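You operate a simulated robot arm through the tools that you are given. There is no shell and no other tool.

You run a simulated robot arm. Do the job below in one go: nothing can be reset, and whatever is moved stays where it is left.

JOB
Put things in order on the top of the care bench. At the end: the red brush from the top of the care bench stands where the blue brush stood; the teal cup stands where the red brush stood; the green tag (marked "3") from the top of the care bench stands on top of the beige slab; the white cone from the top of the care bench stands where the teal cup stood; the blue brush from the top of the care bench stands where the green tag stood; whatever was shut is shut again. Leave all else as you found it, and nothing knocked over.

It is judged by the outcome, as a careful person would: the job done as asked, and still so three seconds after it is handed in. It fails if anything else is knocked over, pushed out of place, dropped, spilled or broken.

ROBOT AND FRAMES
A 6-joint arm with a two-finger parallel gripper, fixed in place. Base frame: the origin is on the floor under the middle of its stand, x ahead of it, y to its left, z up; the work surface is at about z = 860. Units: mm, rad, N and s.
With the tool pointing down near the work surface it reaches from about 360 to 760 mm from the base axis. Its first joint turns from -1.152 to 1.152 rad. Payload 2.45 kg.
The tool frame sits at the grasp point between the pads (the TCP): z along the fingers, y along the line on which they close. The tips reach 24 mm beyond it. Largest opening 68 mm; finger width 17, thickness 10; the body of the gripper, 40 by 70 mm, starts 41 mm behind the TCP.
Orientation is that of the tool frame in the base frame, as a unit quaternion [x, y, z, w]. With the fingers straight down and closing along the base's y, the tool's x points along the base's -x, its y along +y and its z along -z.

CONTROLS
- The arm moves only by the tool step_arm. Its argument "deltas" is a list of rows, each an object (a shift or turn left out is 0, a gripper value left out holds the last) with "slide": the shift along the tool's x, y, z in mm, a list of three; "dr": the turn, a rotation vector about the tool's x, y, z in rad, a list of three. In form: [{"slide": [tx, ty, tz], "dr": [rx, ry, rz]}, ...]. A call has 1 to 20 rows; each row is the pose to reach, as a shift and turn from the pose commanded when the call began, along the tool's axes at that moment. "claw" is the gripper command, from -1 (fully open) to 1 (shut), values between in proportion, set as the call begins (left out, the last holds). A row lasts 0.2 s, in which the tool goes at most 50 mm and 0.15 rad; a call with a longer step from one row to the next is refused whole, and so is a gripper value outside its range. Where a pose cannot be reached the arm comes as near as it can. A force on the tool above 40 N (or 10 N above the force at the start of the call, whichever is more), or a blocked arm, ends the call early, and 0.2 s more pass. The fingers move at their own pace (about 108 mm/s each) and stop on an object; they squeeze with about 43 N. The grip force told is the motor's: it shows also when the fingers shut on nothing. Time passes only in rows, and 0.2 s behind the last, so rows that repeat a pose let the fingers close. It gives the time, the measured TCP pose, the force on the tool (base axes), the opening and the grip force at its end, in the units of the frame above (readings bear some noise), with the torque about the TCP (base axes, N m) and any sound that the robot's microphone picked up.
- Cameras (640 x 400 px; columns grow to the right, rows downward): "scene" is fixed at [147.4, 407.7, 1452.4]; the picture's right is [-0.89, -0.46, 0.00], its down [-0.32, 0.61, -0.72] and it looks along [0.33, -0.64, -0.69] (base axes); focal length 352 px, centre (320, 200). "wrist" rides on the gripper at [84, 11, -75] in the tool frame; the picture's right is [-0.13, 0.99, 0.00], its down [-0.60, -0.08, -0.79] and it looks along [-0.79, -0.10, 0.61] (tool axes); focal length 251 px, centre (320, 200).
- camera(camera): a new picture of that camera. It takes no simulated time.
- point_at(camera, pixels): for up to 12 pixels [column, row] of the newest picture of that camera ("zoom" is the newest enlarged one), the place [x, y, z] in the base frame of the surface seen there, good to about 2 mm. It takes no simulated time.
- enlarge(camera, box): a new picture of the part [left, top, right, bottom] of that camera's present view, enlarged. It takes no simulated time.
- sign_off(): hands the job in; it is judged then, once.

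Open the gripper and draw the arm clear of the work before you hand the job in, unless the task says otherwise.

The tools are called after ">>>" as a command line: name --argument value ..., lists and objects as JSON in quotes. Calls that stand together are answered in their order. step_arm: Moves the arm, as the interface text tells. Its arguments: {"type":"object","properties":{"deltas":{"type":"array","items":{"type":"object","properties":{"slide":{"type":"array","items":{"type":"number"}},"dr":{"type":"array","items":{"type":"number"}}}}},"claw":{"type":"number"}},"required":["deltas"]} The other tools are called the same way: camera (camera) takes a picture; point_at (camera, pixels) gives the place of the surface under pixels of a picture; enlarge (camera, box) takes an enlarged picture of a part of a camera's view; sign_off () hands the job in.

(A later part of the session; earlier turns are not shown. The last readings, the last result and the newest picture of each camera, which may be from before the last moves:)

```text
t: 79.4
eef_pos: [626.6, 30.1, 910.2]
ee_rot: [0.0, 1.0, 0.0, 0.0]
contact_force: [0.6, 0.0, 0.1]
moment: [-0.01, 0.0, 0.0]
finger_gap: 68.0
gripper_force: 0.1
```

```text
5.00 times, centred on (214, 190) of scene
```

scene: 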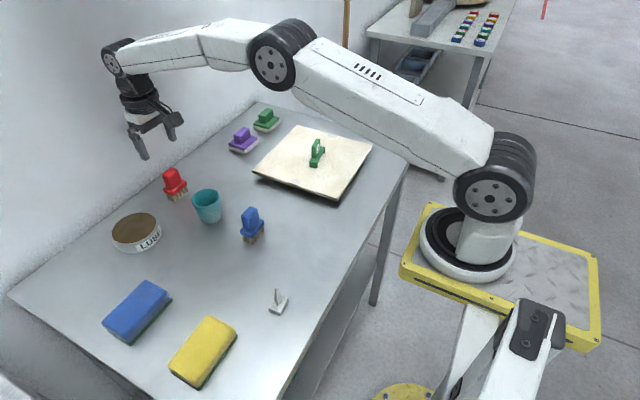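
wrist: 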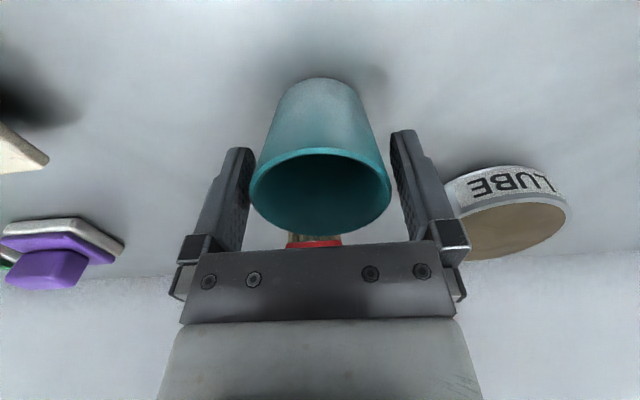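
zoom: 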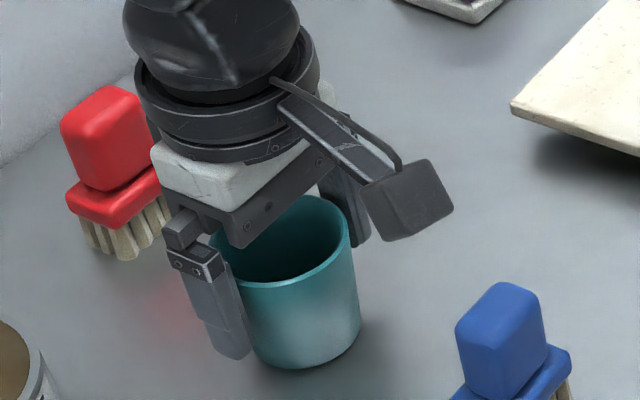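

Fingers stand on either side of the cup with even gaps. I close on it.

>>> step_arm --deltas '[{"slide": [0, 0, 0]}, {"slide": [0, 0, 0]}, {"slide": [0, 0, 0]}, {"slide": [0, 0, 0]}]' --claw 1

>>> camera --camera "wrist"

>>> enlarge --camera "scene" --box '[150, 150, 278, 230]'

```text
t: 80.4
eef_pos: [627.6, 29.8, 910.0]
ee_rot: [0.0, 1.0, -0.001, -0.001]
contact_force: [0.6, 0.5, 1.0]
moment: [0.05, 0.0, -0.02]
finger_gap: 58.2
gripper_force: 42.6
```

```text
taken
```

wrist: 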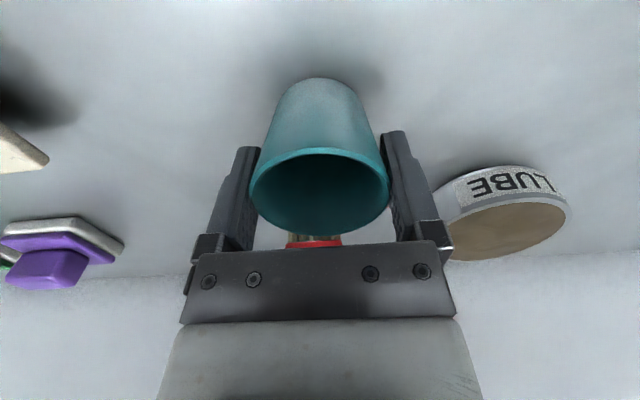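

```text
5.00 times, centred on (214, 190) of scene
```

zoom: 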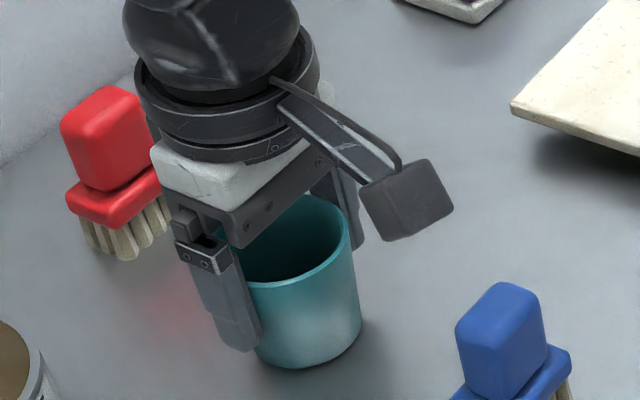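

Holding the cup (gap 58.2, 42.6 N). I lift 4 mm slowly and check that it follows.

>>> step_arm --deltas '[{"slide": [0, 0, -0.8]}, {"slide": [0, 0, -1.6]}, {"slide": [0, 0, -2.4]}, {"slide": [0, 0, -3.2]}, {"slide": [0, 0, -4]}, {"slide": [0, 0, -4]}]'

>>> camera --camera "wrist"

>>> enlarge --camera "scene" --box '[150, 150, 278, 230]'

```text
t: 81.8
eef_pos: [625.9, 29.9, 914.8]
ee_rot: [0.001, 1.0, 0.0, 0.001]
contact_force: [-0.2, 0.5, -0.5]
moment: [-0.01, 0.01, 0.0]
finger_gap: 58.0
gripper_force: 43.2
```

```text
taken
```

wrist: 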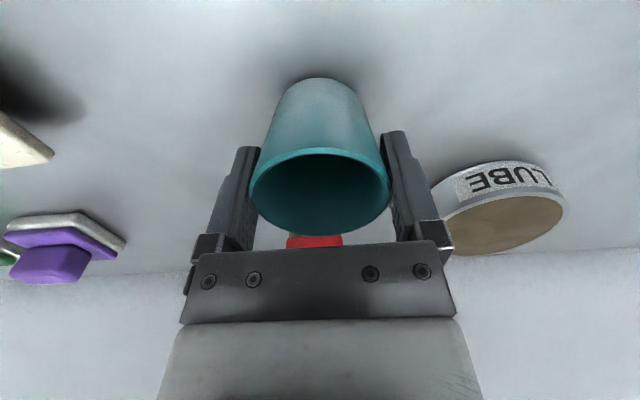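

```text
5.00 times, centred on (214, 190) of scene
```

zoom: 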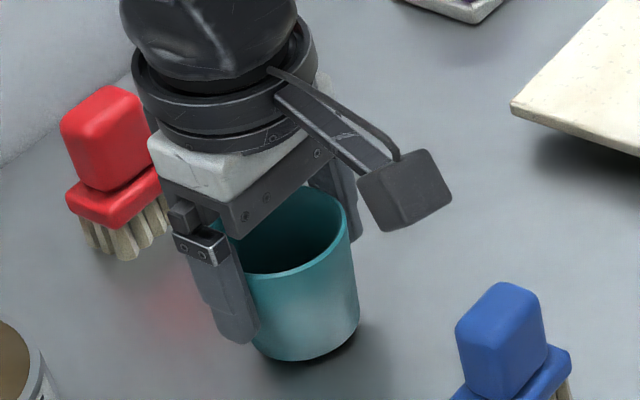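

The cup follows. I lift 40 mm more and meanwhile measure the purple sponge next to the target to be sure of clearance.

>>> step_arm --deltas '[{"slide": [0, 0, -5]}, {"slide": [0, 0, -12]}, {"slide": [0, 0, -20]}, {"slide": [0, 0, -28]}, {"slide": [0, 0, -36]}, {"slide": [0, 0, -42]}, {"slide": [0, 0, -42]}]'

>>> camera --camera "scene"

>>> enlarge --camera "scene" --box '[190, 110, 286, 170]'

>>> point_at --camera "zoom" --pixels '[[265, 270], [360, 300], [460, 230], [340, 190], [265, 290], [300, 220], [355, 120]]'

```text
t: 83.4
eef_pos: [627.3, 28.7, 956.6]
ee_rot: [0.0, 1.0, 0.0, 0.0]
contact_force: [0.0, 1.1, -0.9]
moment: [0.03, -0.01, -0.01]
finger_gap: 57.9
gripper_force: 43.2
```

```text
taken
```

scene: 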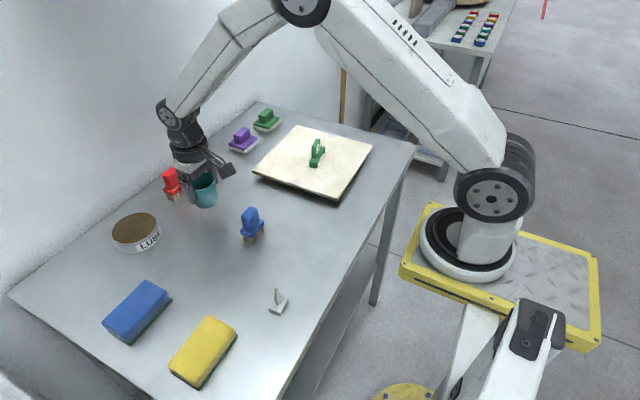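

```text
6.67 times, centred on (238, 140) of scene
```

zoom: 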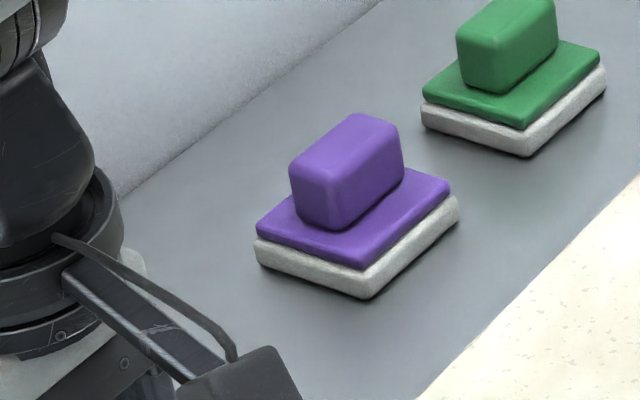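

```text
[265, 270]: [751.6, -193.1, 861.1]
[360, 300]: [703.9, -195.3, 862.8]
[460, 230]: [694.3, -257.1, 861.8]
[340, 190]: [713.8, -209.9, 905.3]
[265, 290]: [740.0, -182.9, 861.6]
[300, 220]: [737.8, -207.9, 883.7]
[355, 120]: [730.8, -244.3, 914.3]
```

The purple sponge's near edge is at y≈-185, well clear. I carry the cup around to (748,-89.5), moving in y first.

>>> step_arm --deltas '[{"slide": [-3, -6, 0]}, {"slide": [-8, -20, 0]}, {"slide": [-13, -40, 0]}, {"slide": [-18, -60, 0]}, {"slide": [-25, -80, 0]}, {"slide": [-38, -97, 0]}, {"slide": [-58, -107, 0]}, {"slide": [-80, -113, 0]}, {"slide": [-100, -117, 0]}, {"slide": [-114, -118.5, 0]}, {"slide": [-121, -119, 0]}, {"slide": [-121, -119, 0]}, {"slide": [-121, -119, 0]}]'

>>> step_arm --deltas '[{"slide": [0, 0, 0]}]'

>>> camera --camera "scene"

>>> camera --camera "wrist"

```text
t: 86.2
eef_pos: [748.8, -91.1, 956.0]
ee_rot: [0.001, 1.0, 0.001, 0.0]
contact_force: [0.0, -0.5, -0.7]
moment: [0.04, 0.01, 0.02]
finger_gap: 58.1
gripper_force: 42.4
```

```text
t: 86.6
eef_pos: [749.8, -90.3, 956.5]
ee_rot: [0.0, 1.0, 0.0, 0.0]
contact_force: [0.1, 0.2, -0.1]
moment: [-0.03, 0.0, 0.0]
finger_gap: 58.1
gripper_force: 42.9
```

```text
taken
```

scene: 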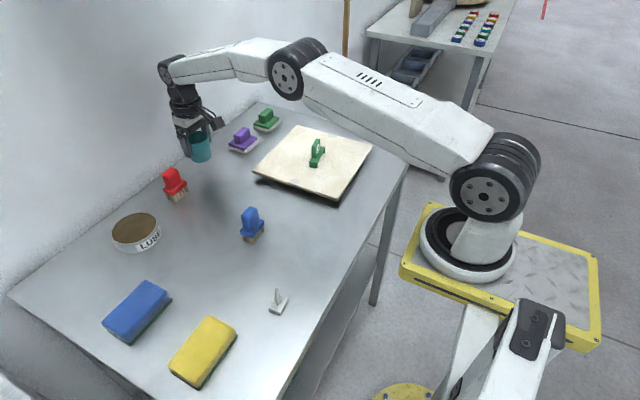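

```text
taken
```

wrist: 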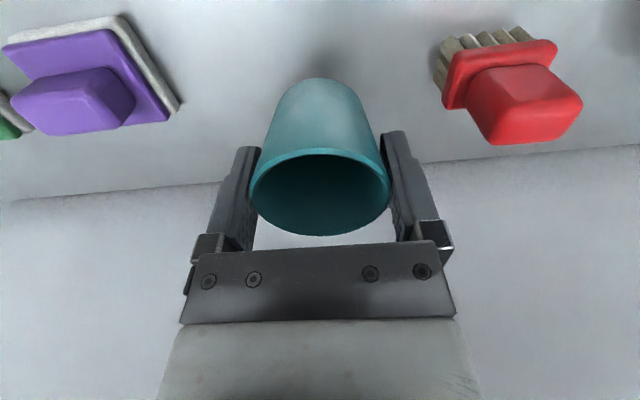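

TCP ≈(749,-90.7,956). I correct 1 mm each way and lower to about z=914.

>>> step_arm --deltas '[{"slide": [1, 1, 8]}, {"slide": [1, 1, 18]}, {"slide": [1, 1, 28]}, {"slide": [1, 1, 36]}, {"slide": [1, 1, 41.5]}, {"slide": [1, 1, 41.5]}]'

>>> step_arm --deltas '[{"slide": [0, 0, 0.6]}, {"slide": [0, 0, 1.2]}, {"slide": [0, 0, 1.2]}]'

>>> step_arm --deltas '[{"slide": [0, 0, 0.6]}, {"slide": [0, 0, 1]}, {"slide": [0, 0, 1]}]'

```text
t: 88.0
eef_pos: [748.9, -89.9, 912.9]
ee_rot: [0.0, 1.0, 0.0, 0.0]
contact_force: [-0.1, 0.1, -0.3]
moment: [-0.03, -0.01, 0.01]
finger_gap: 58.3
gripper_force: 42.7
```

```text
t: 88.8
eef_pos: [747.2, -89.8, 912.8]
ee_rot: [0.0, 1.0, 0.0, 0.0]
contact_force: [0.1, -0.6, -0.8]
moment: [-0.01, 0.01, 0.0]
finger_gap: 58.0
gripper_force: 43.0
```

```text
t: 89.6
eef_pos: [747.0, -89.6, 912.4]
ee_rot: [0.0, 1.0, 0.0, 0.0]
contact_force: [0.3, 0.6, -0.4]
moment: [-0.03, -0.02, -0.03]
finger_gap: 58.1
gripper_force: 43.0
```

No contact yet (z≈911.5). I continue in 0.7 mm steps.

>>> step_arm --deltas '[{"slide": [0, 0, 0.7]}, {"slide": [0, 0, 0.7]}]'

>>> step_arm --deltas '[{"slide": [0, 0, 0.7]}, {"slide": [0, 0, 0.7]}]'

>>> enlarge --camera "scene" --box '[150, 125, 246, 185]'

```text
t: 90.2
eef_pos: [746.7, -89.8, 910.6]
ee_rot: [0.0, 1.0, 0.0, 0.0]
contact_force: [-0.1, 0.3, -0.6]
moment: [-0.05, 0.0, -0.01]
finger_gap: 58.1
gripper_force: 43.4
```

```text
t: 90.8
eef_pos: [746.8, -90.6, 909.5]
ee_rot: [0.0, 1.0, 0.0, 0.0]
contact_force: [-0.7, 0.2, 1.7]
moment: [0.05, 0.03, 0.02]
finger_gap: 58.3
gripper_force: 42.8
```

```text
6.67 times, centred on (198, 155) of scene
```

zoom: 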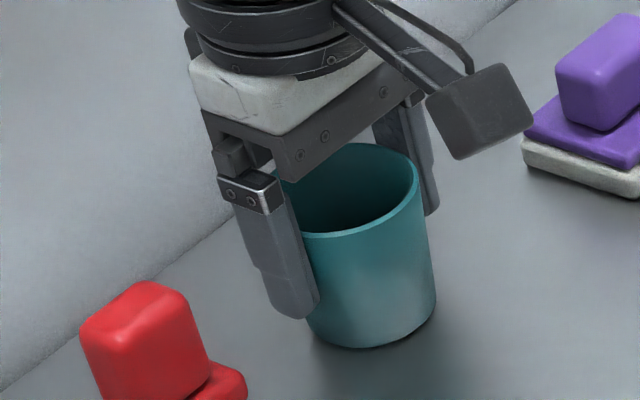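

First hint of contact (1.7 N). One more small step.

>>> step_arm --deltas '[{"slide": [0, 0, 0.5]}, {"slide": [0, 0, 0.5]}]'

```text
t: 91.4
eef_pos: [747.4, -89.8, 909.0]
ee_rot: [0.0, 1.0, -0.001, 0.001]
contact_force: [-0.4, -0.3, 3.0]
moment: [0.0, 0.02, -0.02]
finger_gap: 58.3
gripper_force: 43.2
```

>>> step_arm --deltas '[{"slide": [0, 0, 0.4]}, {"slide": [0, 0, 0.4]}]'

```text
t: 92.0
eef_pos: [747.5, -89.1, 909.5]
ee_rot: [0.0, 1.0, 0.0, 0.001]
contact_force: [-0.3, 0.6, 6.1]
moment: [0.12, 0.02, 0.02]
finger_gap: 58.2
gripper_force: 43.1
```

The cup is down (6 N). I open the fingers and look.

>>> step_arm --deltas '[{"slide": [0, 0, 0]}, {"slide": [0, 0, 0]}, {"slide": [0, 0, 0]}]' --claw -1

>>> camera --camera "wrist"

```text
t: 92.8
eef_pos: [746.8, -89.2, 910.0]
ee_rot: [0.0, 1.0, 0.001, 0.0]
contact_force: [-0.5, 0.3, 0.5]
moment: [0.02, 0.01, -0.03]
finger_gap: 68.3
gripper_force: 0.1
```

```text
taken
```

wrist: 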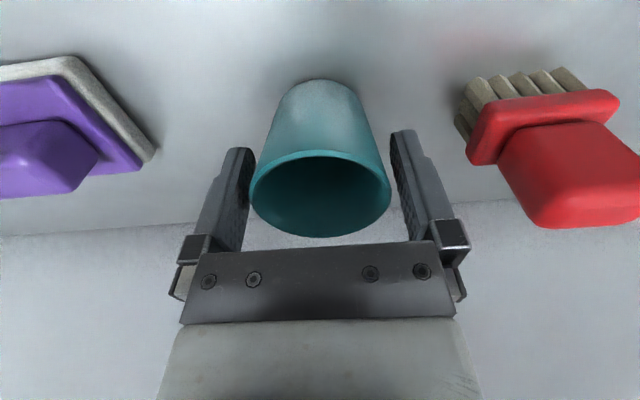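

The cup stands free between the open fingers. I rise straight up slowly until the tips clear the rim, then further.

>>> step_arm --deltas '[{"slide": [0, 0, -6]}, {"slide": [0, 0, -14]}, {"slide": [0, 0, -24]}, {"slide": [0, 0, -36]}, {"slide": [0, 0, -50]}, {"slide": [0, 0, -70]}, {"slide": [0, 0, -90]}, {"slide": [0, 0, -100]}, {"slide": [0, 0, -100]}]'

>>> camera --camera "scene"

>>> enlarge --camera "scene" --box '[150, 130, 246, 190]'

```text
t: 94.8
eef_pos: [747.0, -90.6, 1011.2]
ee_rot: [0.001, 1.0, 0.0, 0.0]
contact_force: [-0.5, -0.3, 0.8]
moment: [-0.01, -0.01, -0.01]
finger_gap: 67.7
gripper_force: 0.0
```

```text
taken
```

scene: 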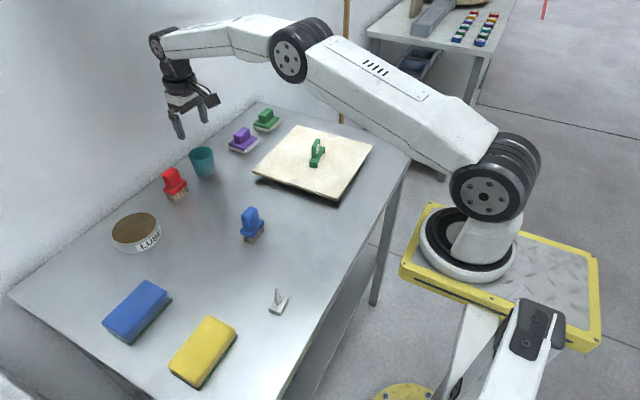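

```text
6.67 times, centred on (198, 160) of scene
```

zoom: 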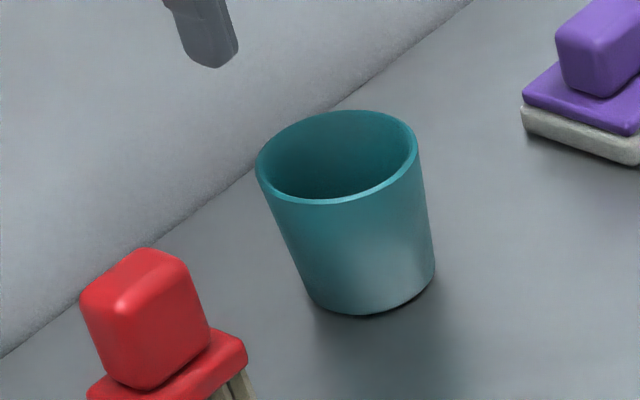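

The cup stands upright in the red brush's place. I verify its centre with rim points.

>>> point_at --camera "zoom" --pixels '[[260, 170], [280, 140], [340, 113], [395, 122], [415, 150], [395, 180], [345, 200], [290, 197]]'

```text
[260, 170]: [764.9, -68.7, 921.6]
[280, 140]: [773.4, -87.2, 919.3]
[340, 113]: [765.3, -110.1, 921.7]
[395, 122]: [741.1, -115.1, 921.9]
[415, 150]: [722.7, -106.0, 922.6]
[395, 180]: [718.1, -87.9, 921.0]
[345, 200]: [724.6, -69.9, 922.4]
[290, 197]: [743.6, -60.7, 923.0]
```

Cup centre ≈(746.5,-88): fine. Now the cone: I travel to above it at (366,151), z≈1000.

>>> step_arm --deltas '[{"slide": [10, 6, -5]}, {"slide": [35, 22, -8]}, {"slide": [65, 41, -8]}, {"slide": [97, 61, -8]}, {"slide": [130, 82, -8]}, {"slide": [163, 103, -8]}, {"slide": [196, 124, -8]}, {"slide": [229, 145, -8]}, {"slide": [262, 166, -8]}, {"slide": [295, 187, -8]}, {"slide": [325, 206, -4]}, {"slide": [350, 221, 0]}, {"slide": [370, 234, 5]}, {"slide": [381, 241, 11]}, {"slide": [381, 241, 11]}, {"slide": [381, 241, 11]}]'

>>> step_arm --deltas '[{"slide": [0, 0, 0]}]'

>>> camera --camera "wrist"

>>> enlarge --camera "wrist" --box '[256, 20, 384, 100]'

>>> camera --camera "scene"

```text
t: 98.2
eef_pos: [368.0, 153.3, 999.1]
ee_rot: [-0.001, 1.0, 0.0, 0.0]
contact_force: [-0.4, -0.2, 0.6]
moment: [0.0, 0.0, -0.01]
finger_gap: 67.9
gripper_force: 0.1
```

```text
t: 98.6
eef_pos: [368.1, 152.6, 998.5]
ee_rot: [0.0, 1.0, 0.0, 0.0]
contact_force: [0.0, 0.0, -0.9]
moment: [-0.01, -0.02, 0.02]
finger_gap: 68.3
gripper_force: 0.1
```

```text
taken
```

wrist: 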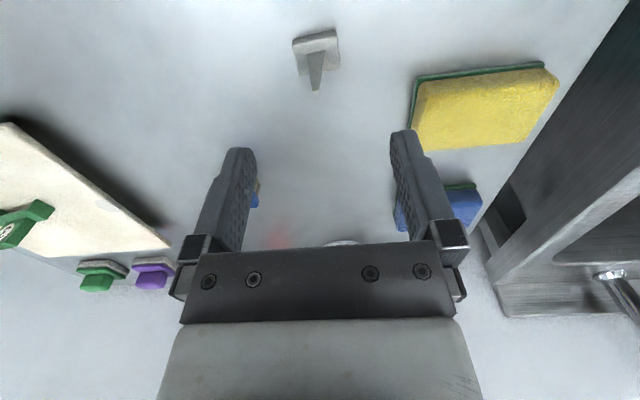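

```text
5.00 times, centred on (320, 60) of wrist
```

zoom: 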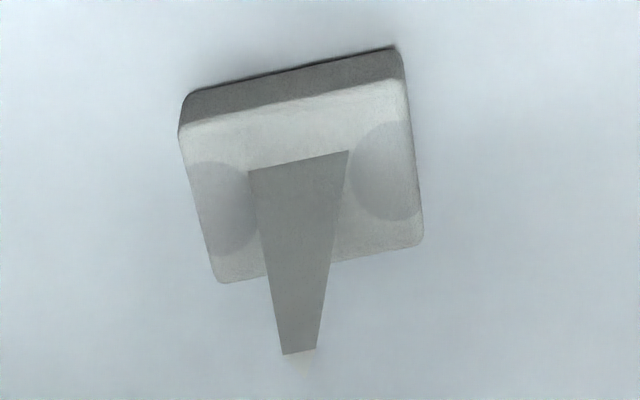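

```text
taken
```

scene: 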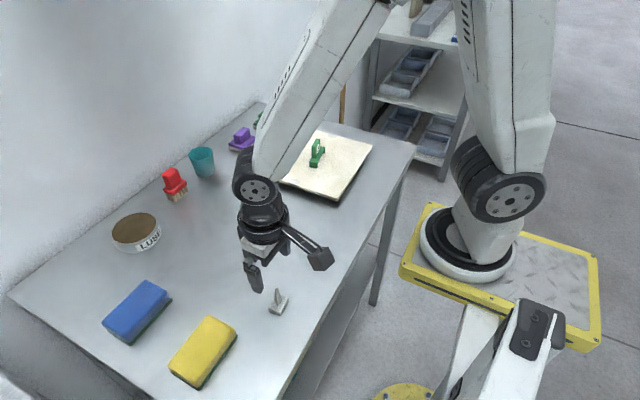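

The block and spike are visible; I pick the block's top corners and the spike tip in the zoom.

>>> enlarge --camera "wrist" --box '[256, 20, 384, 100]'

>>> point_at --camera "zoom" --pixels '[[190, 130], [398, 85], [415, 235], [225, 274], [200, 105], [395, 60], [300, 350], [255, 172], [345, 155], [210, 200], [405, 160], [340, 250]]'

```text
5.00 times, centred on (320, 60) of wrist
```

zoom: 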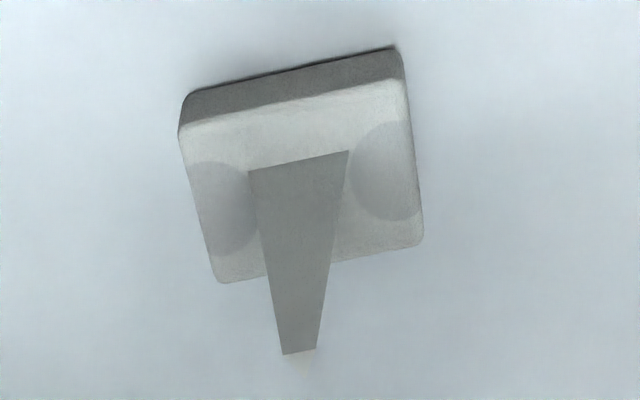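

```text
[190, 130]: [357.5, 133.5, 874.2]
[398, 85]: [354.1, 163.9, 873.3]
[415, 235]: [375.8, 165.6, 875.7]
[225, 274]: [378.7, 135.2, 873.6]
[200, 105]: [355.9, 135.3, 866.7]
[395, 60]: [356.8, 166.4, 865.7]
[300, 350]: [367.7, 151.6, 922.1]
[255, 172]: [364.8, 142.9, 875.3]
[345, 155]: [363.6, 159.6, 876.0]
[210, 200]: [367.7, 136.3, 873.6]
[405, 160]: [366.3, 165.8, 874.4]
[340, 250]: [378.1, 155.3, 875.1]
```

The block is centred at ≈(366.3,150.5), yaw ≈+0.09. I turn -0.09 about tool z, shift, and descend to z≈940.

>>> step_arm --deltas '[{"slide": [1.7, -2.4, 12], "dr": [0, 0, -0.09]}, {"slide": [1.7, -2.4, 24], "dr": [0, 0, -0.09]}, {"slide": [1.7, -2.4, 36], "dr": [0, 0, -0.09]}, {"slide": [1.7, -2.4, 48], "dr": [0, 0, -0.09]}, {"slide": [1.7, -2.4, 58], "dr": [0, 0, -0.09]}, {"slide": [1.7, -2.4, 58], "dr": [0, 0, -0.09]}, {"slide": [1.7, -2.4, 58], "dr": [0, 0, -0.09]}]'

>>> step_arm --deltas '[{"slide": [0, 0, 0]}]'

>>> camera --camera "wrist"

>>> enlarge --camera "wrist" --box '[240, 60, 400, 160]'

>>> point_at --camera "wrist" --pixels '[[291, 83], [345, 80], [298, 118], [348, 112], [316, 140], [320, 125]]'

```text
t: 100.2
eef_pos: [366.5, 150.9, 942.2]
ee_rot: [-0.046, 0.999, 0.0, 0.0]
contact_force: [-0.6, -0.2, -1.4]
moment: [0.06, 0.02, 0.06]
finger_gap: 68.4
gripper_force: 0.0
```

```text
t: 100.6
eef_pos: [367.3, 150.3, 941.6]
ee_rot: [-0.045, 0.999, 0.0, 0.0]
contact_force: [-0.4, -0.5, -1.0]
moment: [0.02, 0.0, 0.01]
finger_gap: 68.0
gripper_force: 0.0
```

```text
taken
```

wrist: 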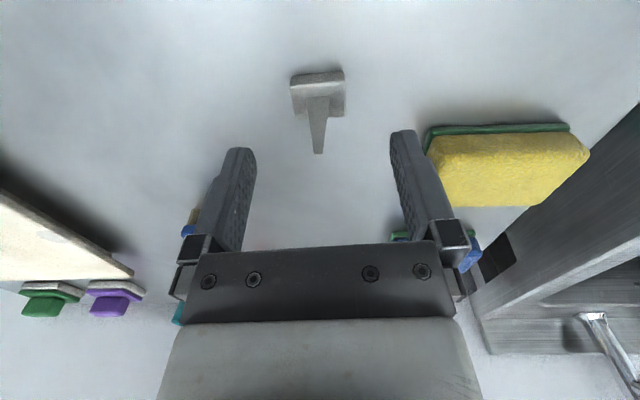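

```text
4.00 times, centred on (320, 110) of wrist
```

zoom: 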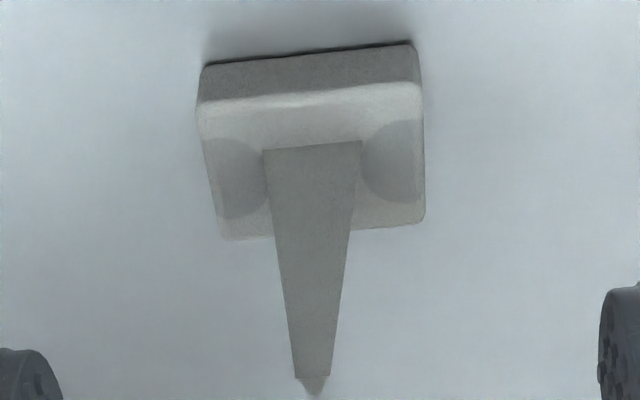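

```text
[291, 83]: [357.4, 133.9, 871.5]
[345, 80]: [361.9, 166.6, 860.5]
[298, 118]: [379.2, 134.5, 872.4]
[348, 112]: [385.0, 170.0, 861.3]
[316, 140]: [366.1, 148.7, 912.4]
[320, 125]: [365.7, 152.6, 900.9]
```

The block is aligned with the fingers now. I check the yellow sponge's nearest edge versus the right finger before going lower.

>>> point_at --camera "wrist" --pixels '[[436, 132], [432, 150], [440, 200], [570, 130], [445, 170]]'

>>> point_at --camera "scene" --pixels '[[210, 320], [235, 328], [236, 338], [203, 385], [170, 362]]'

```text
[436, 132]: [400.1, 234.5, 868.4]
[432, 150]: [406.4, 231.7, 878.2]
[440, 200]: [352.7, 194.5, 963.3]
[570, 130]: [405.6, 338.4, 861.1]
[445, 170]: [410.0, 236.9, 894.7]
```

```text
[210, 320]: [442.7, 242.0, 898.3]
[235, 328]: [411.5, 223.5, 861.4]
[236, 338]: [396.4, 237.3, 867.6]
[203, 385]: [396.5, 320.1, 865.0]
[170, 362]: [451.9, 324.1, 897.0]
```

The sponge starts at y≈232, the finger reaches y≈194: clear. I descend to z≈889 with tips ~3 mm above the bench.

>>> step_arm --deltas '[{"slide": [0.5, -0.8, 10]}, {"slide": [0.5, -0.8, 20]}, {"slide": [0.5, -0.8, 30]}, {"slide": [0.5, -0.8, 40]}, {"slide": [0.5, -0.8, 46]}, {"slide": [0.5, -0.8, 46]}]'

>>> step_arm --deltas '[{"slide": [0, 0, 0]}]'

>>> camera --camera "wrist"

>>> enlarge --camera "scene" --box '[230, 250, 326, 310]'

```text
t: 102.0
eef_pos: [365.5, 149.1, 894.2]
ee_rot: [-0.045, 0.999, 0.0, 0.0]
contact_force: [-0.2, 0.5, 0.3]
moment: [0.02, 0.01, 0.01]
finger_gap: 68.1
gripper_force: 0.0
```

```text
t: 102.4
eef_pos: [364.7, 149.5, 894.5]
ee_rot: [-0.046, 0.999, 0.0, 0.0]
contact_force: [0.4, 0.2, -0.5]
moment: [0.01, -0.02, 0.0]
finger_gap: 67.9
gripper_force: 0.0
```

```text
taken
```

wrist: 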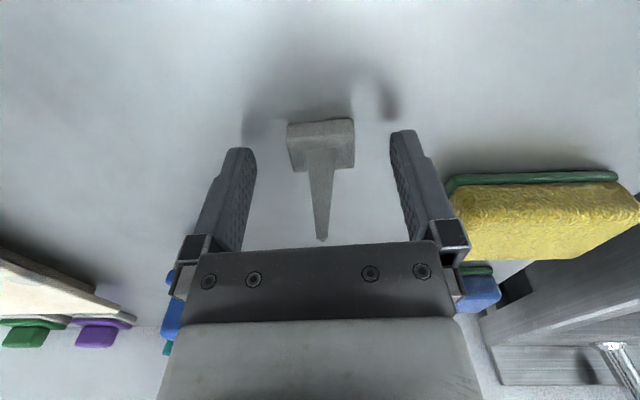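

```text
6.67 times, centred on (278, 280) of scene
```

zoom: 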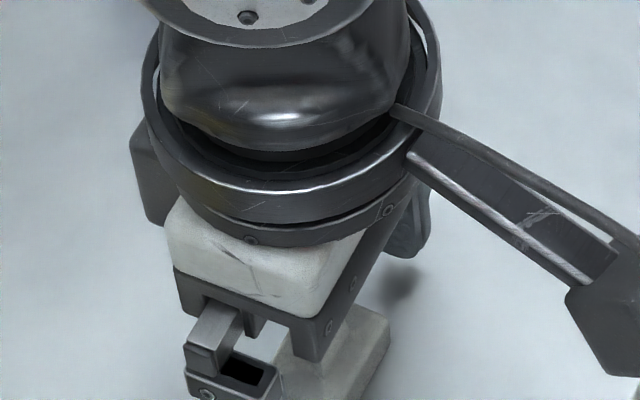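

TCP (365.2,149.4,894). The block is centred (286–354). I go 5 mm lower, nudge 1 mm in x, then close.

>>> step_arm --deltas '[{"slide": [-0.8, 0.3, 2]}, {"slide": [-0.8, 0.3, 4]}, {"slide": [-0.8, 0.3, 5]}, {"slide": [-0.8, 0.3, 5]}]'

>>> step_arm --deltas '[{"slide": [0, 0, 0]}, {"slide": [0, 0, 0]}, {"slide": [0, 0, 0]}, {"slide": [0, 0, 0]}]' --claw 1

>>> camera --camera "wrist"

>>> enlarge --camera "scene" --box '[230, 260, 326, 320]'

```text
t: 103.4
eef_pos: [365.5, 148.7, 890.3]
ee_rot: [-0.045, 0.999, 0.0, 0.0]
contact_force: [0.0, 0.6, 0.2]
moment: [0.0, 0.0, 0.02]
finger_gap: 68.1
gripper_force: 0.1
```

```text
t: 104.4
eef_pos: [364.0, 147.9, 890.4]
ee_rot: [-0.045, 0.999, 0.0, 0.0]
contact_force: [-1.0, 0.1, -0.3]
moment: [0.0, -0.01, 0.01]
finger_gap: 32.3
gripper_force: 43.0
```

```text
taken
```

wrist: 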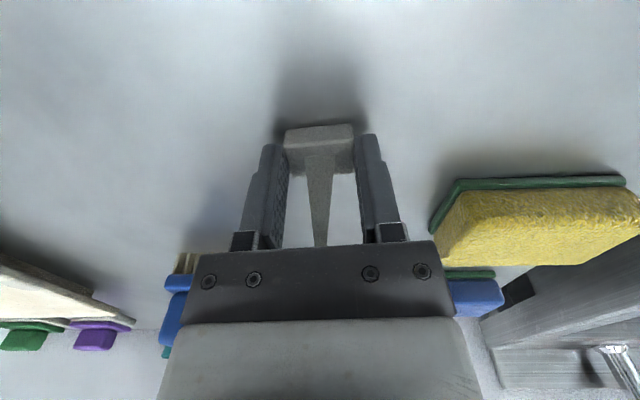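

```text
6.67 times, centred on (278, 290) of scene
```

zoom: 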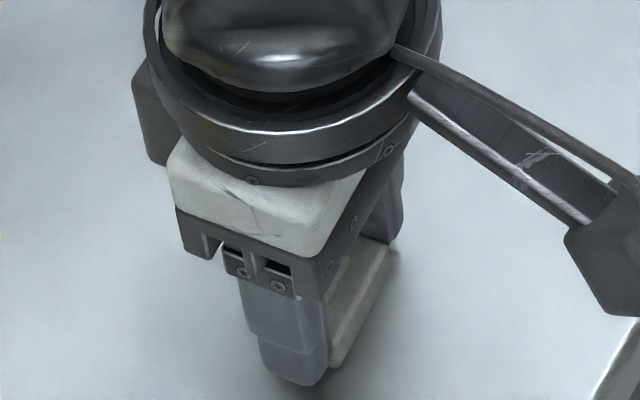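

The block is gripped (gap 32.3). I lift 4 mm slowly to check that it follows.

>>> step_arm --deltas '[{"slide": [0, 0, -0.8]}, {"slide": [0, 0, -1.6]}, {"slide": [0, 0, -2.4]}, {"slide": [0, 0, -3.2]}, {"slide": [0, 0, -4]}, {"slide": [0, 0, -4]}]'

>>> camera --camera "wrist"

>>> enlarge --camera "scene" --box '[230, 260, 326, 320]'

```text
t: 105.8
eef_pos: [364.9, 149.1, 893.7]
ee_rot: [-0.046, 0.999, 0.0, 0.0]
contact_force: [0.5, 0.3, 0.1]
moment: [0.01, 0.02, -0.01]
finger_gap: 32.4
gripper_force: 42.8
```

```text
taken
```

wrist: 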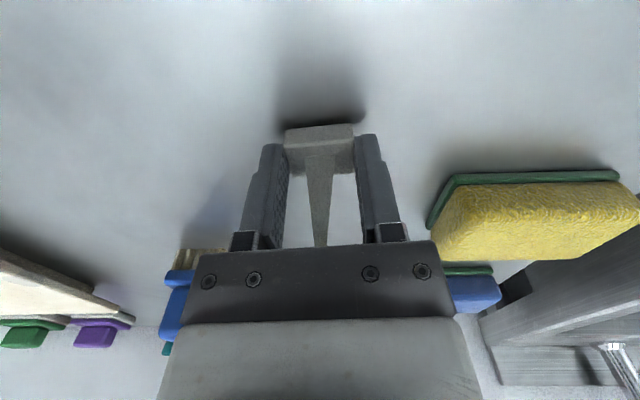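

```text
6.67 times, centred on (278, 290) of scene
```

zoom: 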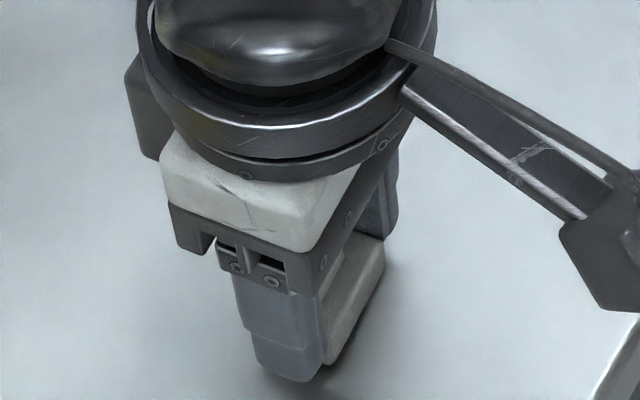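

It follows well. I lift it to about z=1000 at moderate speed.

>>> step_arm --deltas '[{"slide": [0, 0, -5]}, {"slide": [0, 0, -12]}, {"slide": [0, 0, -22]}, {"slide": [0, 0, -34]}, {"slide": [0, 0, -48]}, {"slide": [0, 0, -62]}, {"slide": [0, 0, -76]}, {"slide": [0, 0, -90]}, {"slide": [0, 0, -102]}, {"slide": [0, 0, -106]}, {"slide": [0, 0, -106]}]'

>>> camera --camera "wrist"

>>> camera --camera "scene"

```text
t: 108.2
eef_pos: [365.0, 149.9, 1000.3]
ee_rot: [-0.046, 0.999, 0.0, 0.0]
contact_force: [-0.2, -0.5, -0.7]
moment: [0.0, 0.02, 0.01]
finger_gap: 32.5
gripper_force: 43.2
```

```text
taken
```

wrist: 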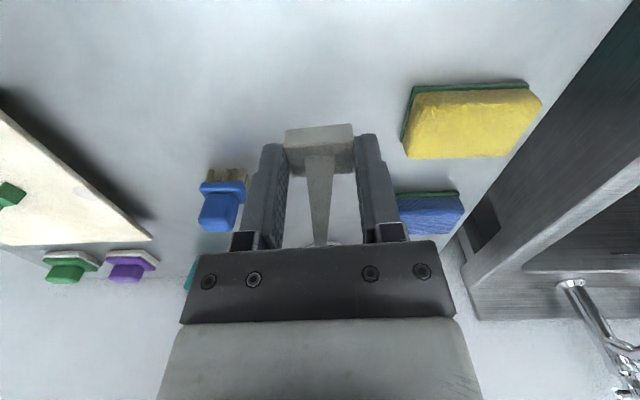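

```text
taken
```

scene: 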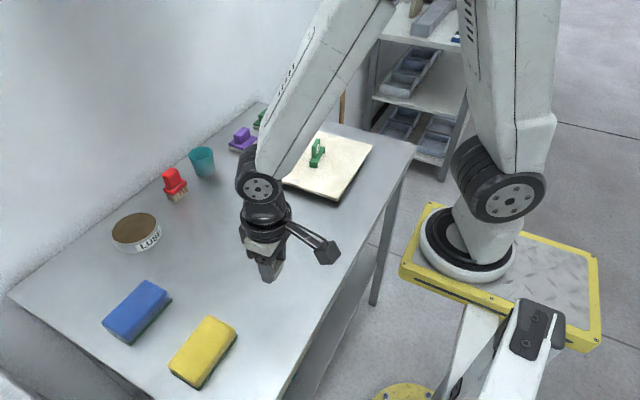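

Cone held firmly. I carry it via (560,105) to above the cup's old spot (627,30.6).

>>> step_arm --deltas '[{"slide": [-9, -3, 0]}, {"slide": [-27, -9, 0]}, {"slide": [-51, -16.5, 0]}, {"slide": [-76, -24.5, 0]}, {"slide": [-101, -32.5, 0]}, {"slide": [-126, -40.5, 0]}, {"slide": [-151, -49, 0]}, {"slide": [-175, -57, 0]}, {"slide": [-192, -68, 0]}, {"slide": [-207, -85, 0]}, {"slide": [-222, -105, 0]}, {"slide": [-236, -124, 0]}, {"slide": [-245, -136, 0]}, {"slide": [-249, -141.5, 0]}, {"slide": [-249, -141.5, 0]}, {"slide": [-249, -141.5, 0]}]'

>>> step_arm --deltas '[{"slide": [0, 0, 0]}]'

>>> camera --camera "wrist"

>>> camera --camera "scene"

```text
t: 111.6
eef_pos: [626.2, 31.1, 1001.0]
ee_rot: [-0.045, 0.999, 0.0, 0.0]
contact_force: [0.2, -0.2, -0.9]
moment: [-0.01, 0.02, -0.02]
finger_gap: 32.3
gripper_force: 43.2
```

```text
t: 112.0
eef_pos: [626.0, 31.1, 1000.3]
ee_rot: [-0.045, 0.999, -0.001, 0.0]
contact_force: [-0.2, 0.1, -0.5]
moment: [0.04, 0.02, -0.01]
finger_gap: 32.5
gripper_force: 42.8
```

```text
taken
```

wrist: 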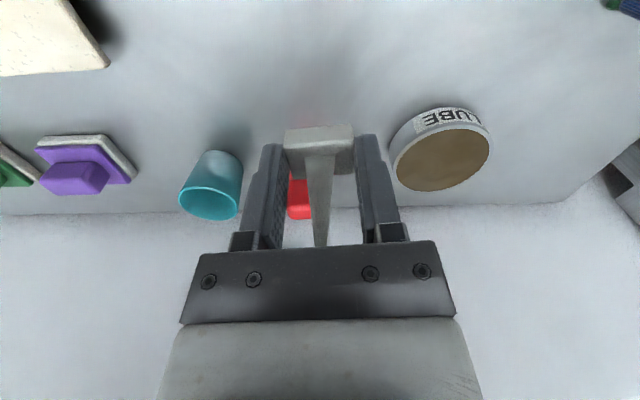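

```text
taken
```

scene: 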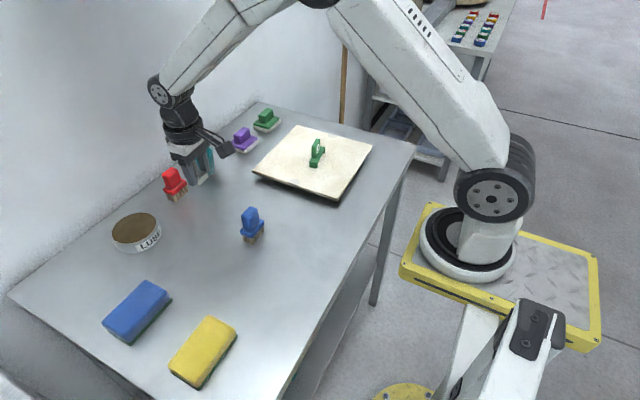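

TCP (626.1,31.1,1000.6), right over the spot. I descend to about z=897.

>>> step_arm --deltas '[{"slide": [0, 0, 12]}, {"slide": [0, 0, 30]}, {"slide": [0, 0, 50]}, {"slide": [0, 0, 68]}, {"slide": [0, 0, 84]}, {"slide": [0, 0, 96]}, {"slide": [0, 0, 103]}, {"slide": [0, 0, 103]}, {"slide": [0, 0, 103]}]'

>>> step_arm --deltas '[{"slide": [0, 0, 0]}]'

>>> enlarge --camera "scene" --box '[150, 160, 262, 230]'

```text
t: 114.0
eef_pos: [626.5, 30.0, 896.5]
ee_rot: [-0.045, 0.999, 0.001, 0.0]
contact_force: [0.8, 0.6, 0.2]
moment: [-0.01, 0.03, -0.01]
finger_gap: 32.4
gripper_force: 43.0
```

```text
t: 114.4
eef_pos: [626.8, 29.7, 896.3]
ee_rot: [-0.045, 0.999, 0.0, 0.0]
contact_force: [0.0, -0.2, -0.3]
moment: [-0.02, -0.01, 0.0]
finger_gap: 32.3
gripper_force: 43.7
```

```text
5.71 times, centred on (206, 195) of scene
```

zoom: 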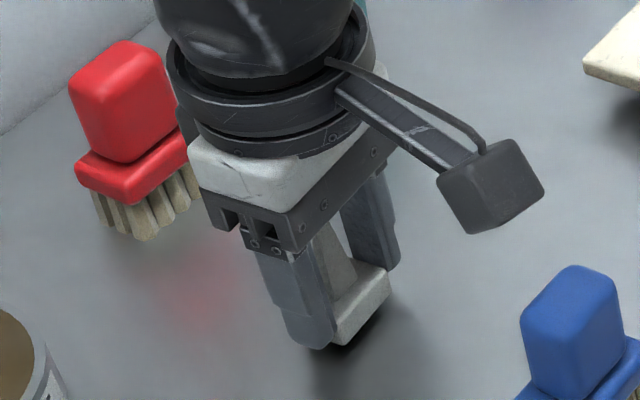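

About 6 mm above the bench. I lower in small steps, watching the force.

>>> step_arm --deltas '[{"slide": [1, 0.5, 1.2]}, {"slide": [1, 0.5, 2.4]}, {"slide": [1, 0.5, 3.5]}, {"slide": [1, 0.5, 3.5]}]'

>>> step_arm --deltas '[{"slide": [0, 0, 0.6]}, {"slide": [0, 0, 1]}, {"slide": [0, 0, 1]}]'

>>> step_arm --deltas '[{"slide": [0, 0, 0.7]}, {"slide": [0, 0, 0.7]}]'

```text
t: 115.4
eef_pos: [624.5, 30.4, 893.9]
ee_rot: [-0.045, 0.999, -0.001, 0.0]
contact_force: [0.1, 0.6, 0.4]
moment: [-0.01, -0.01, 0.0]
finger_gap: 32.7
gripper_force: 43.4
```

```text
t: 116.2
eef_pos: [624.2, 32.1, 893.1]
ee_rot: [-0.046, 0.999, 0.0, -0.001]
contact_force: [-0.3, -0.9, -0.4]
moment: [0.0, -0.02, 0.01]
finger_gap: 32.5
gripper_force: 43.0
```

```text
t: 116.8
eef_pos: [625.8, 30.9, 890.4]
ee_rot: [-0.046, 0.999, 0.0, 0.0]
contact_force: [0.0, -1.1, 0.3]
moment: [0.02, -0.01, -0.02]
finger_gap: 32.6
gripper_force: 43.1
```

Still free. I continue in 0.6 mm steps.

>>> step_arm --deltas '[{"slide": [0, 0, 0.6]}, {"slide": [0, 0, 0.6]}]'

>>> step_arm --deltas '[{"slide": [0, 0, 0.6]}, {"slide": [0, 0, 0.6]}]'

```text
t: 117.4
eef_pos: [624.3, 31.7, 890.6]
ee_rot: [-0.045, 0.999, 0.001, 0.0]
contact_force: [-0.6, -0.4, 0.0]
moment: [0.0, -0.01, -0.02]
finger_gap: 32.1
gripper_force: 43.4
```

```text
t: 118.0
eef_pos: [624.5, 31.6, 890.8]
ee_rot: [-0.045, 0.999, 0.001, 0.0]
contact_force: [-0.7, 0.1, 0.9]
moment: [-0.01, 0.02, -0.07]
finger_gap: 32.5
gripper_force: 42.8
```

>>> step_arm --deltas '[{"slide": [0, 0, 0.6]}, {"slide": [0, 0, 0.6]}]'

>>> enlarge --camera "scene" --box '[180, 190, 244, 230]'

```text
t: 118.6
eef_pos: [624.9, 31.2, 890.9]
ee_rot: [-0.045, 0.999, 0.001, 0.0]
contact_force: [-0.4, -0.4, -0.5]
moment: [0.0, -0.01, -0.06]
finger_gap: 32.6
gripper_force: 43.2
```

```text
10.00 times, centred on (212, 210) of scene
```

zoom: 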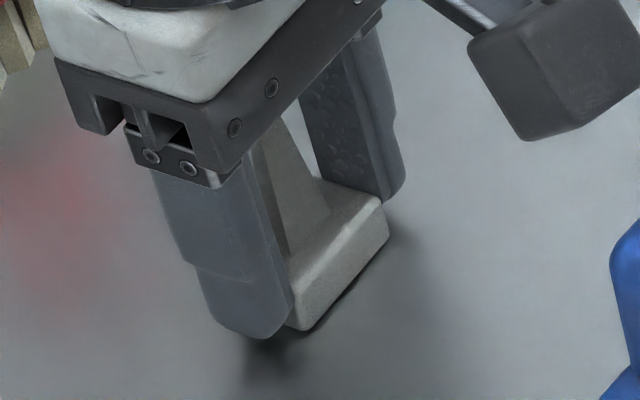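

Very near; still no force. Two more small steps.

>>> step_arm --deltas '[{"slide": [0, 0, 0.6]}, {"slide": [0, 0, 0.6]}]'

>>> step_arm --deltas '[{"slide": [0, 0, 0.5]}, {"slide": [0, 0, 0.5]}]'

```text
t: 119.2
eef_pos: [624.2, 31.9, 890.2]
ee_rot: [-0.046, 0.999, 0.0, 0.0]
contact_force: [-1.3, 0.8, 6.3]
moment: [0.06, 0.01, -0.01]
finger_gap: 32.5
gripper_force: 43.1
```

```text
t: 119.8
eef_pos: [624.6, 31.5, 889.9]
ee_rot: [-0.045, 0.999, 0.0, 0.001]
contact_force: [-1.6, 1.6, 12.2]
moment: [0.07, 0.06, 0.01]
finger_gap: 32.2
gripper_force: 43.3
```

On the bench (12 N). I ease off 0.4 mm and open.

>>> step_arm --deltas '[{"slide": [0, 0, -0.4]}, {"slide": [0, 0, -0.4]}]'

>>> step_arm --deltas '[{"slide": [0, 0, 0]}, {"slide": [0, 0, 0]}, {"slide": [0, 0, 0]}]' --claw -1

>>> camera --camera "wrist"

```text
t: 120.4
eef_pos: [624.2, 31.9, 889.7]
ee_rot: [-0.046, 0.999, 0.0, 0.001]
contact_force: [3.5, 1.1, 8.5]
moment: [0.01, -0.12, -0.02]
finger_gap: 32.4
gripper_force: 42.7
```

```text
t: 121.2
eef_pos: [624.7, 30.8, 889.8]
ee_rot: [-0.046, 0.999, 0.001, -0.001]
contact_force: [0.7, 0.0, 0.9]
moment: [-0.01, 0.02, 0.02]
finger_gap: 68.0
gripper_force: 0.0
```

```text
taken
```

wrist: 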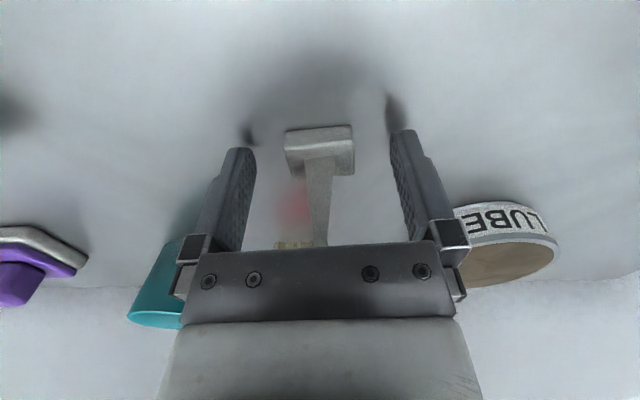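

The cone stands free between the open fingers. I rise straight up well clear and then look at everything.

>>> step_arm --deltas '[{"slide": [0, 0, -6]}, {"slide": [0, 0, -16]}, {"slide": [0, 0, -30]}, {"slide": [0, 0, -50]}, {"slide": [0, 0, -75]}, {"slide": [0, 0, -100]}, {"slide": [0, 0, -130]}, {"slide": [0, 0, -160]}, {"slide": [0, 0, -170]}, {"slide": [0, 0, -170]}]'

>>> camera --camera "scene"

>>> camera --camera "wrist"

```text
t: 123.4
eef_pos: [622.7, 30.9, 1059.5]
ee_rot: [-0.045, 0.999, 0.001, 0.0]
contact_force: [-0.4, 0.2, -0.5]
moment: [-0.04, -0.03, -0.01]
finger_gap: 67.9
gripper_force: 0.0
```

```text
taken
```

scene: 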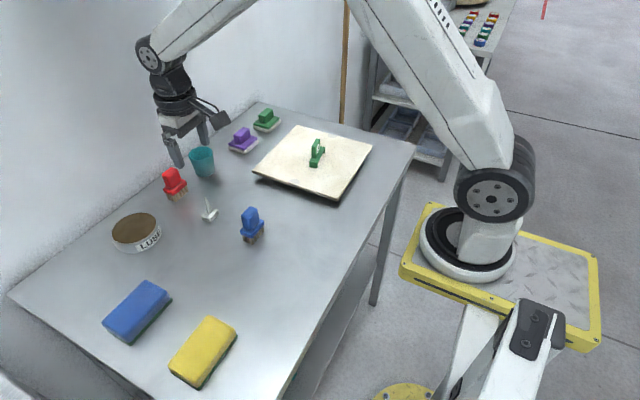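

```text
taken
```

wrist: 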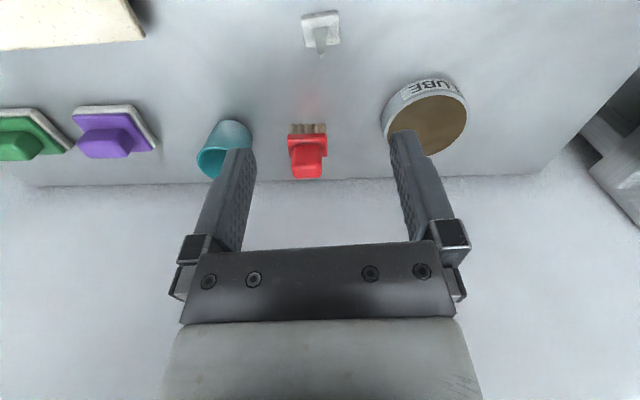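

All five items look right in the scene view. I draw the arm back to near its starting pose, then check each item closely.

>>> step_arm --deltas '[{"slide": [10, 4, -20], "dr": [0, 0, 0.01]}, {"slide": [32, 13, -45], "dr": [0, 0, 0.02]}, {"slide": [60, 24, -65], "dr": [0, 0, 0.03]}, {"slide": [88, 36, -80], "dr": [0, 0, 0.045]}, {"slide": [116, 47, -92], "dr": [0, 0, 0.06]}, {"slide": [144, 59, -102], "dr": [0, 0, 0.07]}, {"slide": [170, 69, -110], "dr": [0, 0, 0.08]}, {"slide": [191.8, 78.1, -116], "dr": [0, 0, 0.09]}, {"slide": [191.8, 78.1, -116], "dr": [0, 0, 0.09]}, {"slide": [191.8, 78.1, -116], "dr": [0, 0, 0.09]}]' --claw -1

>>> camera --camera "scene"

>>> enlarge --camera "scene" --box '[150, 130, 278, 250]'

>>> enlarge --camera "scene" --box '[240, 110, 400, 210]'

>>> camera --camera "wrist"

```text
t: 125.6
eef_pos: [426.0, 94.1, 1173.8]
ee_rot: [0.0, 1.0, 0.0, 0.0]
contact_force: [0.5, -0.9, 0.0]
moment: [0.01, 0.02, -0.02]
finger_gap: 68.0
gripper_force: 0.0
```

```text
taken
```

scene: 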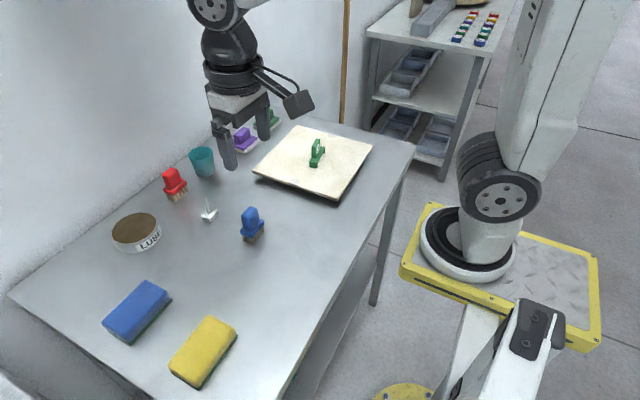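

```text
3.33 times, centred on (214, 190) of scene
```

zoom: 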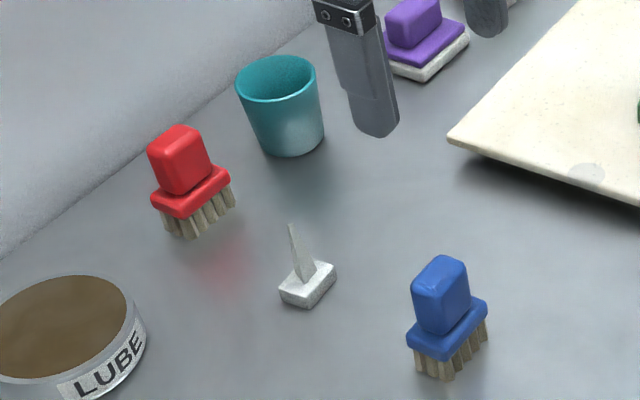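

```text
4.00 times, centred on (320, 160) of scene
```

zoom: 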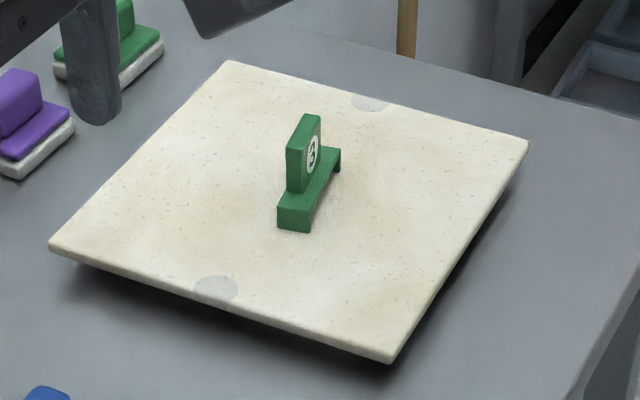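

```text
taken
```

wrist: 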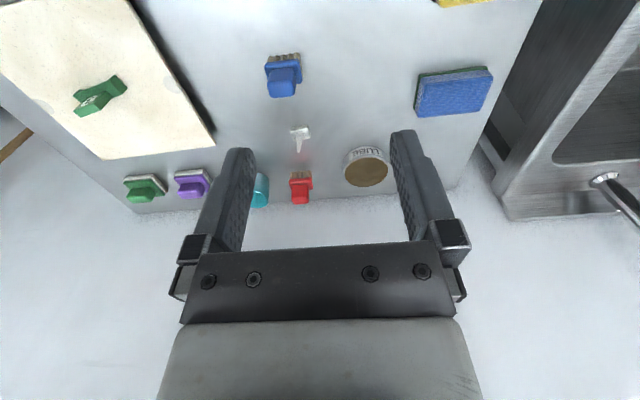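

All stands upright. I verify the final centres of the cone, blue and red brush numerically.

>>> enlarge --camera "scene" --box '[177, 190, 241, 230]'

>>> point_at --camera "zoom" --pixels '[[250, 270], [320, 310], [405, 230], [340, 205], [250, 290], [325, 325], [280, 90]]'

>>> enlarge --camera "scene" --box '[220, 205, 284, 245]'

>>> point_at --camera "zoom" --pixels '[[225, 110], [290, 60], [350, 60], [300, 110], [210, 260], [300, 300], [430, 190], [310, 350]]'

```text
10.00 times, centred on (209, 210) of scene
```

zoom: 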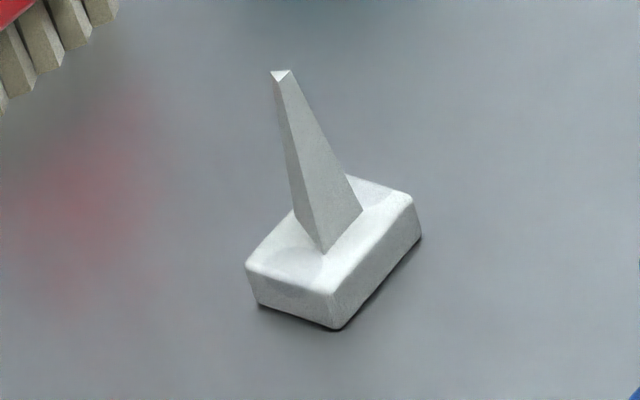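

```text
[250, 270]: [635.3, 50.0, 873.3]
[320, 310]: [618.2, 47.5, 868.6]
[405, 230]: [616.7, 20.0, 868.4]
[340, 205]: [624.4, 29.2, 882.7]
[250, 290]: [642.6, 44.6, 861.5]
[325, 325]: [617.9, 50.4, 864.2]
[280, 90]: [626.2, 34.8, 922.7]
```

```text
10.00 times, centred on (252, 225) of scene
```

zoom: 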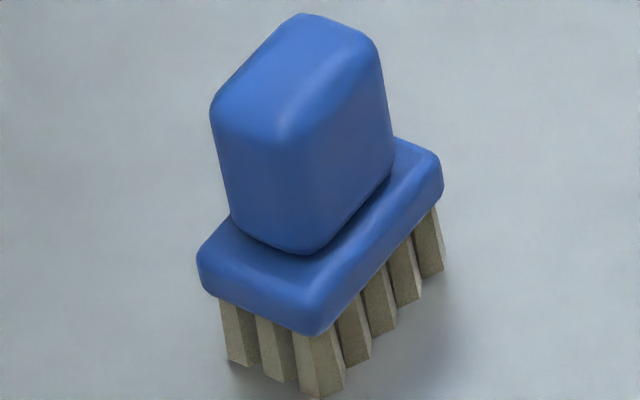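

```text
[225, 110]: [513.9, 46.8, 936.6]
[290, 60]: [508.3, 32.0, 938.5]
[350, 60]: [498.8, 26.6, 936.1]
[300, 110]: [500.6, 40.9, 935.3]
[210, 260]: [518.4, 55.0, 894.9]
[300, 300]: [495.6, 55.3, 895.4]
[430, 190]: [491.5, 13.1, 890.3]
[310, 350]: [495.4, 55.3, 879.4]
```

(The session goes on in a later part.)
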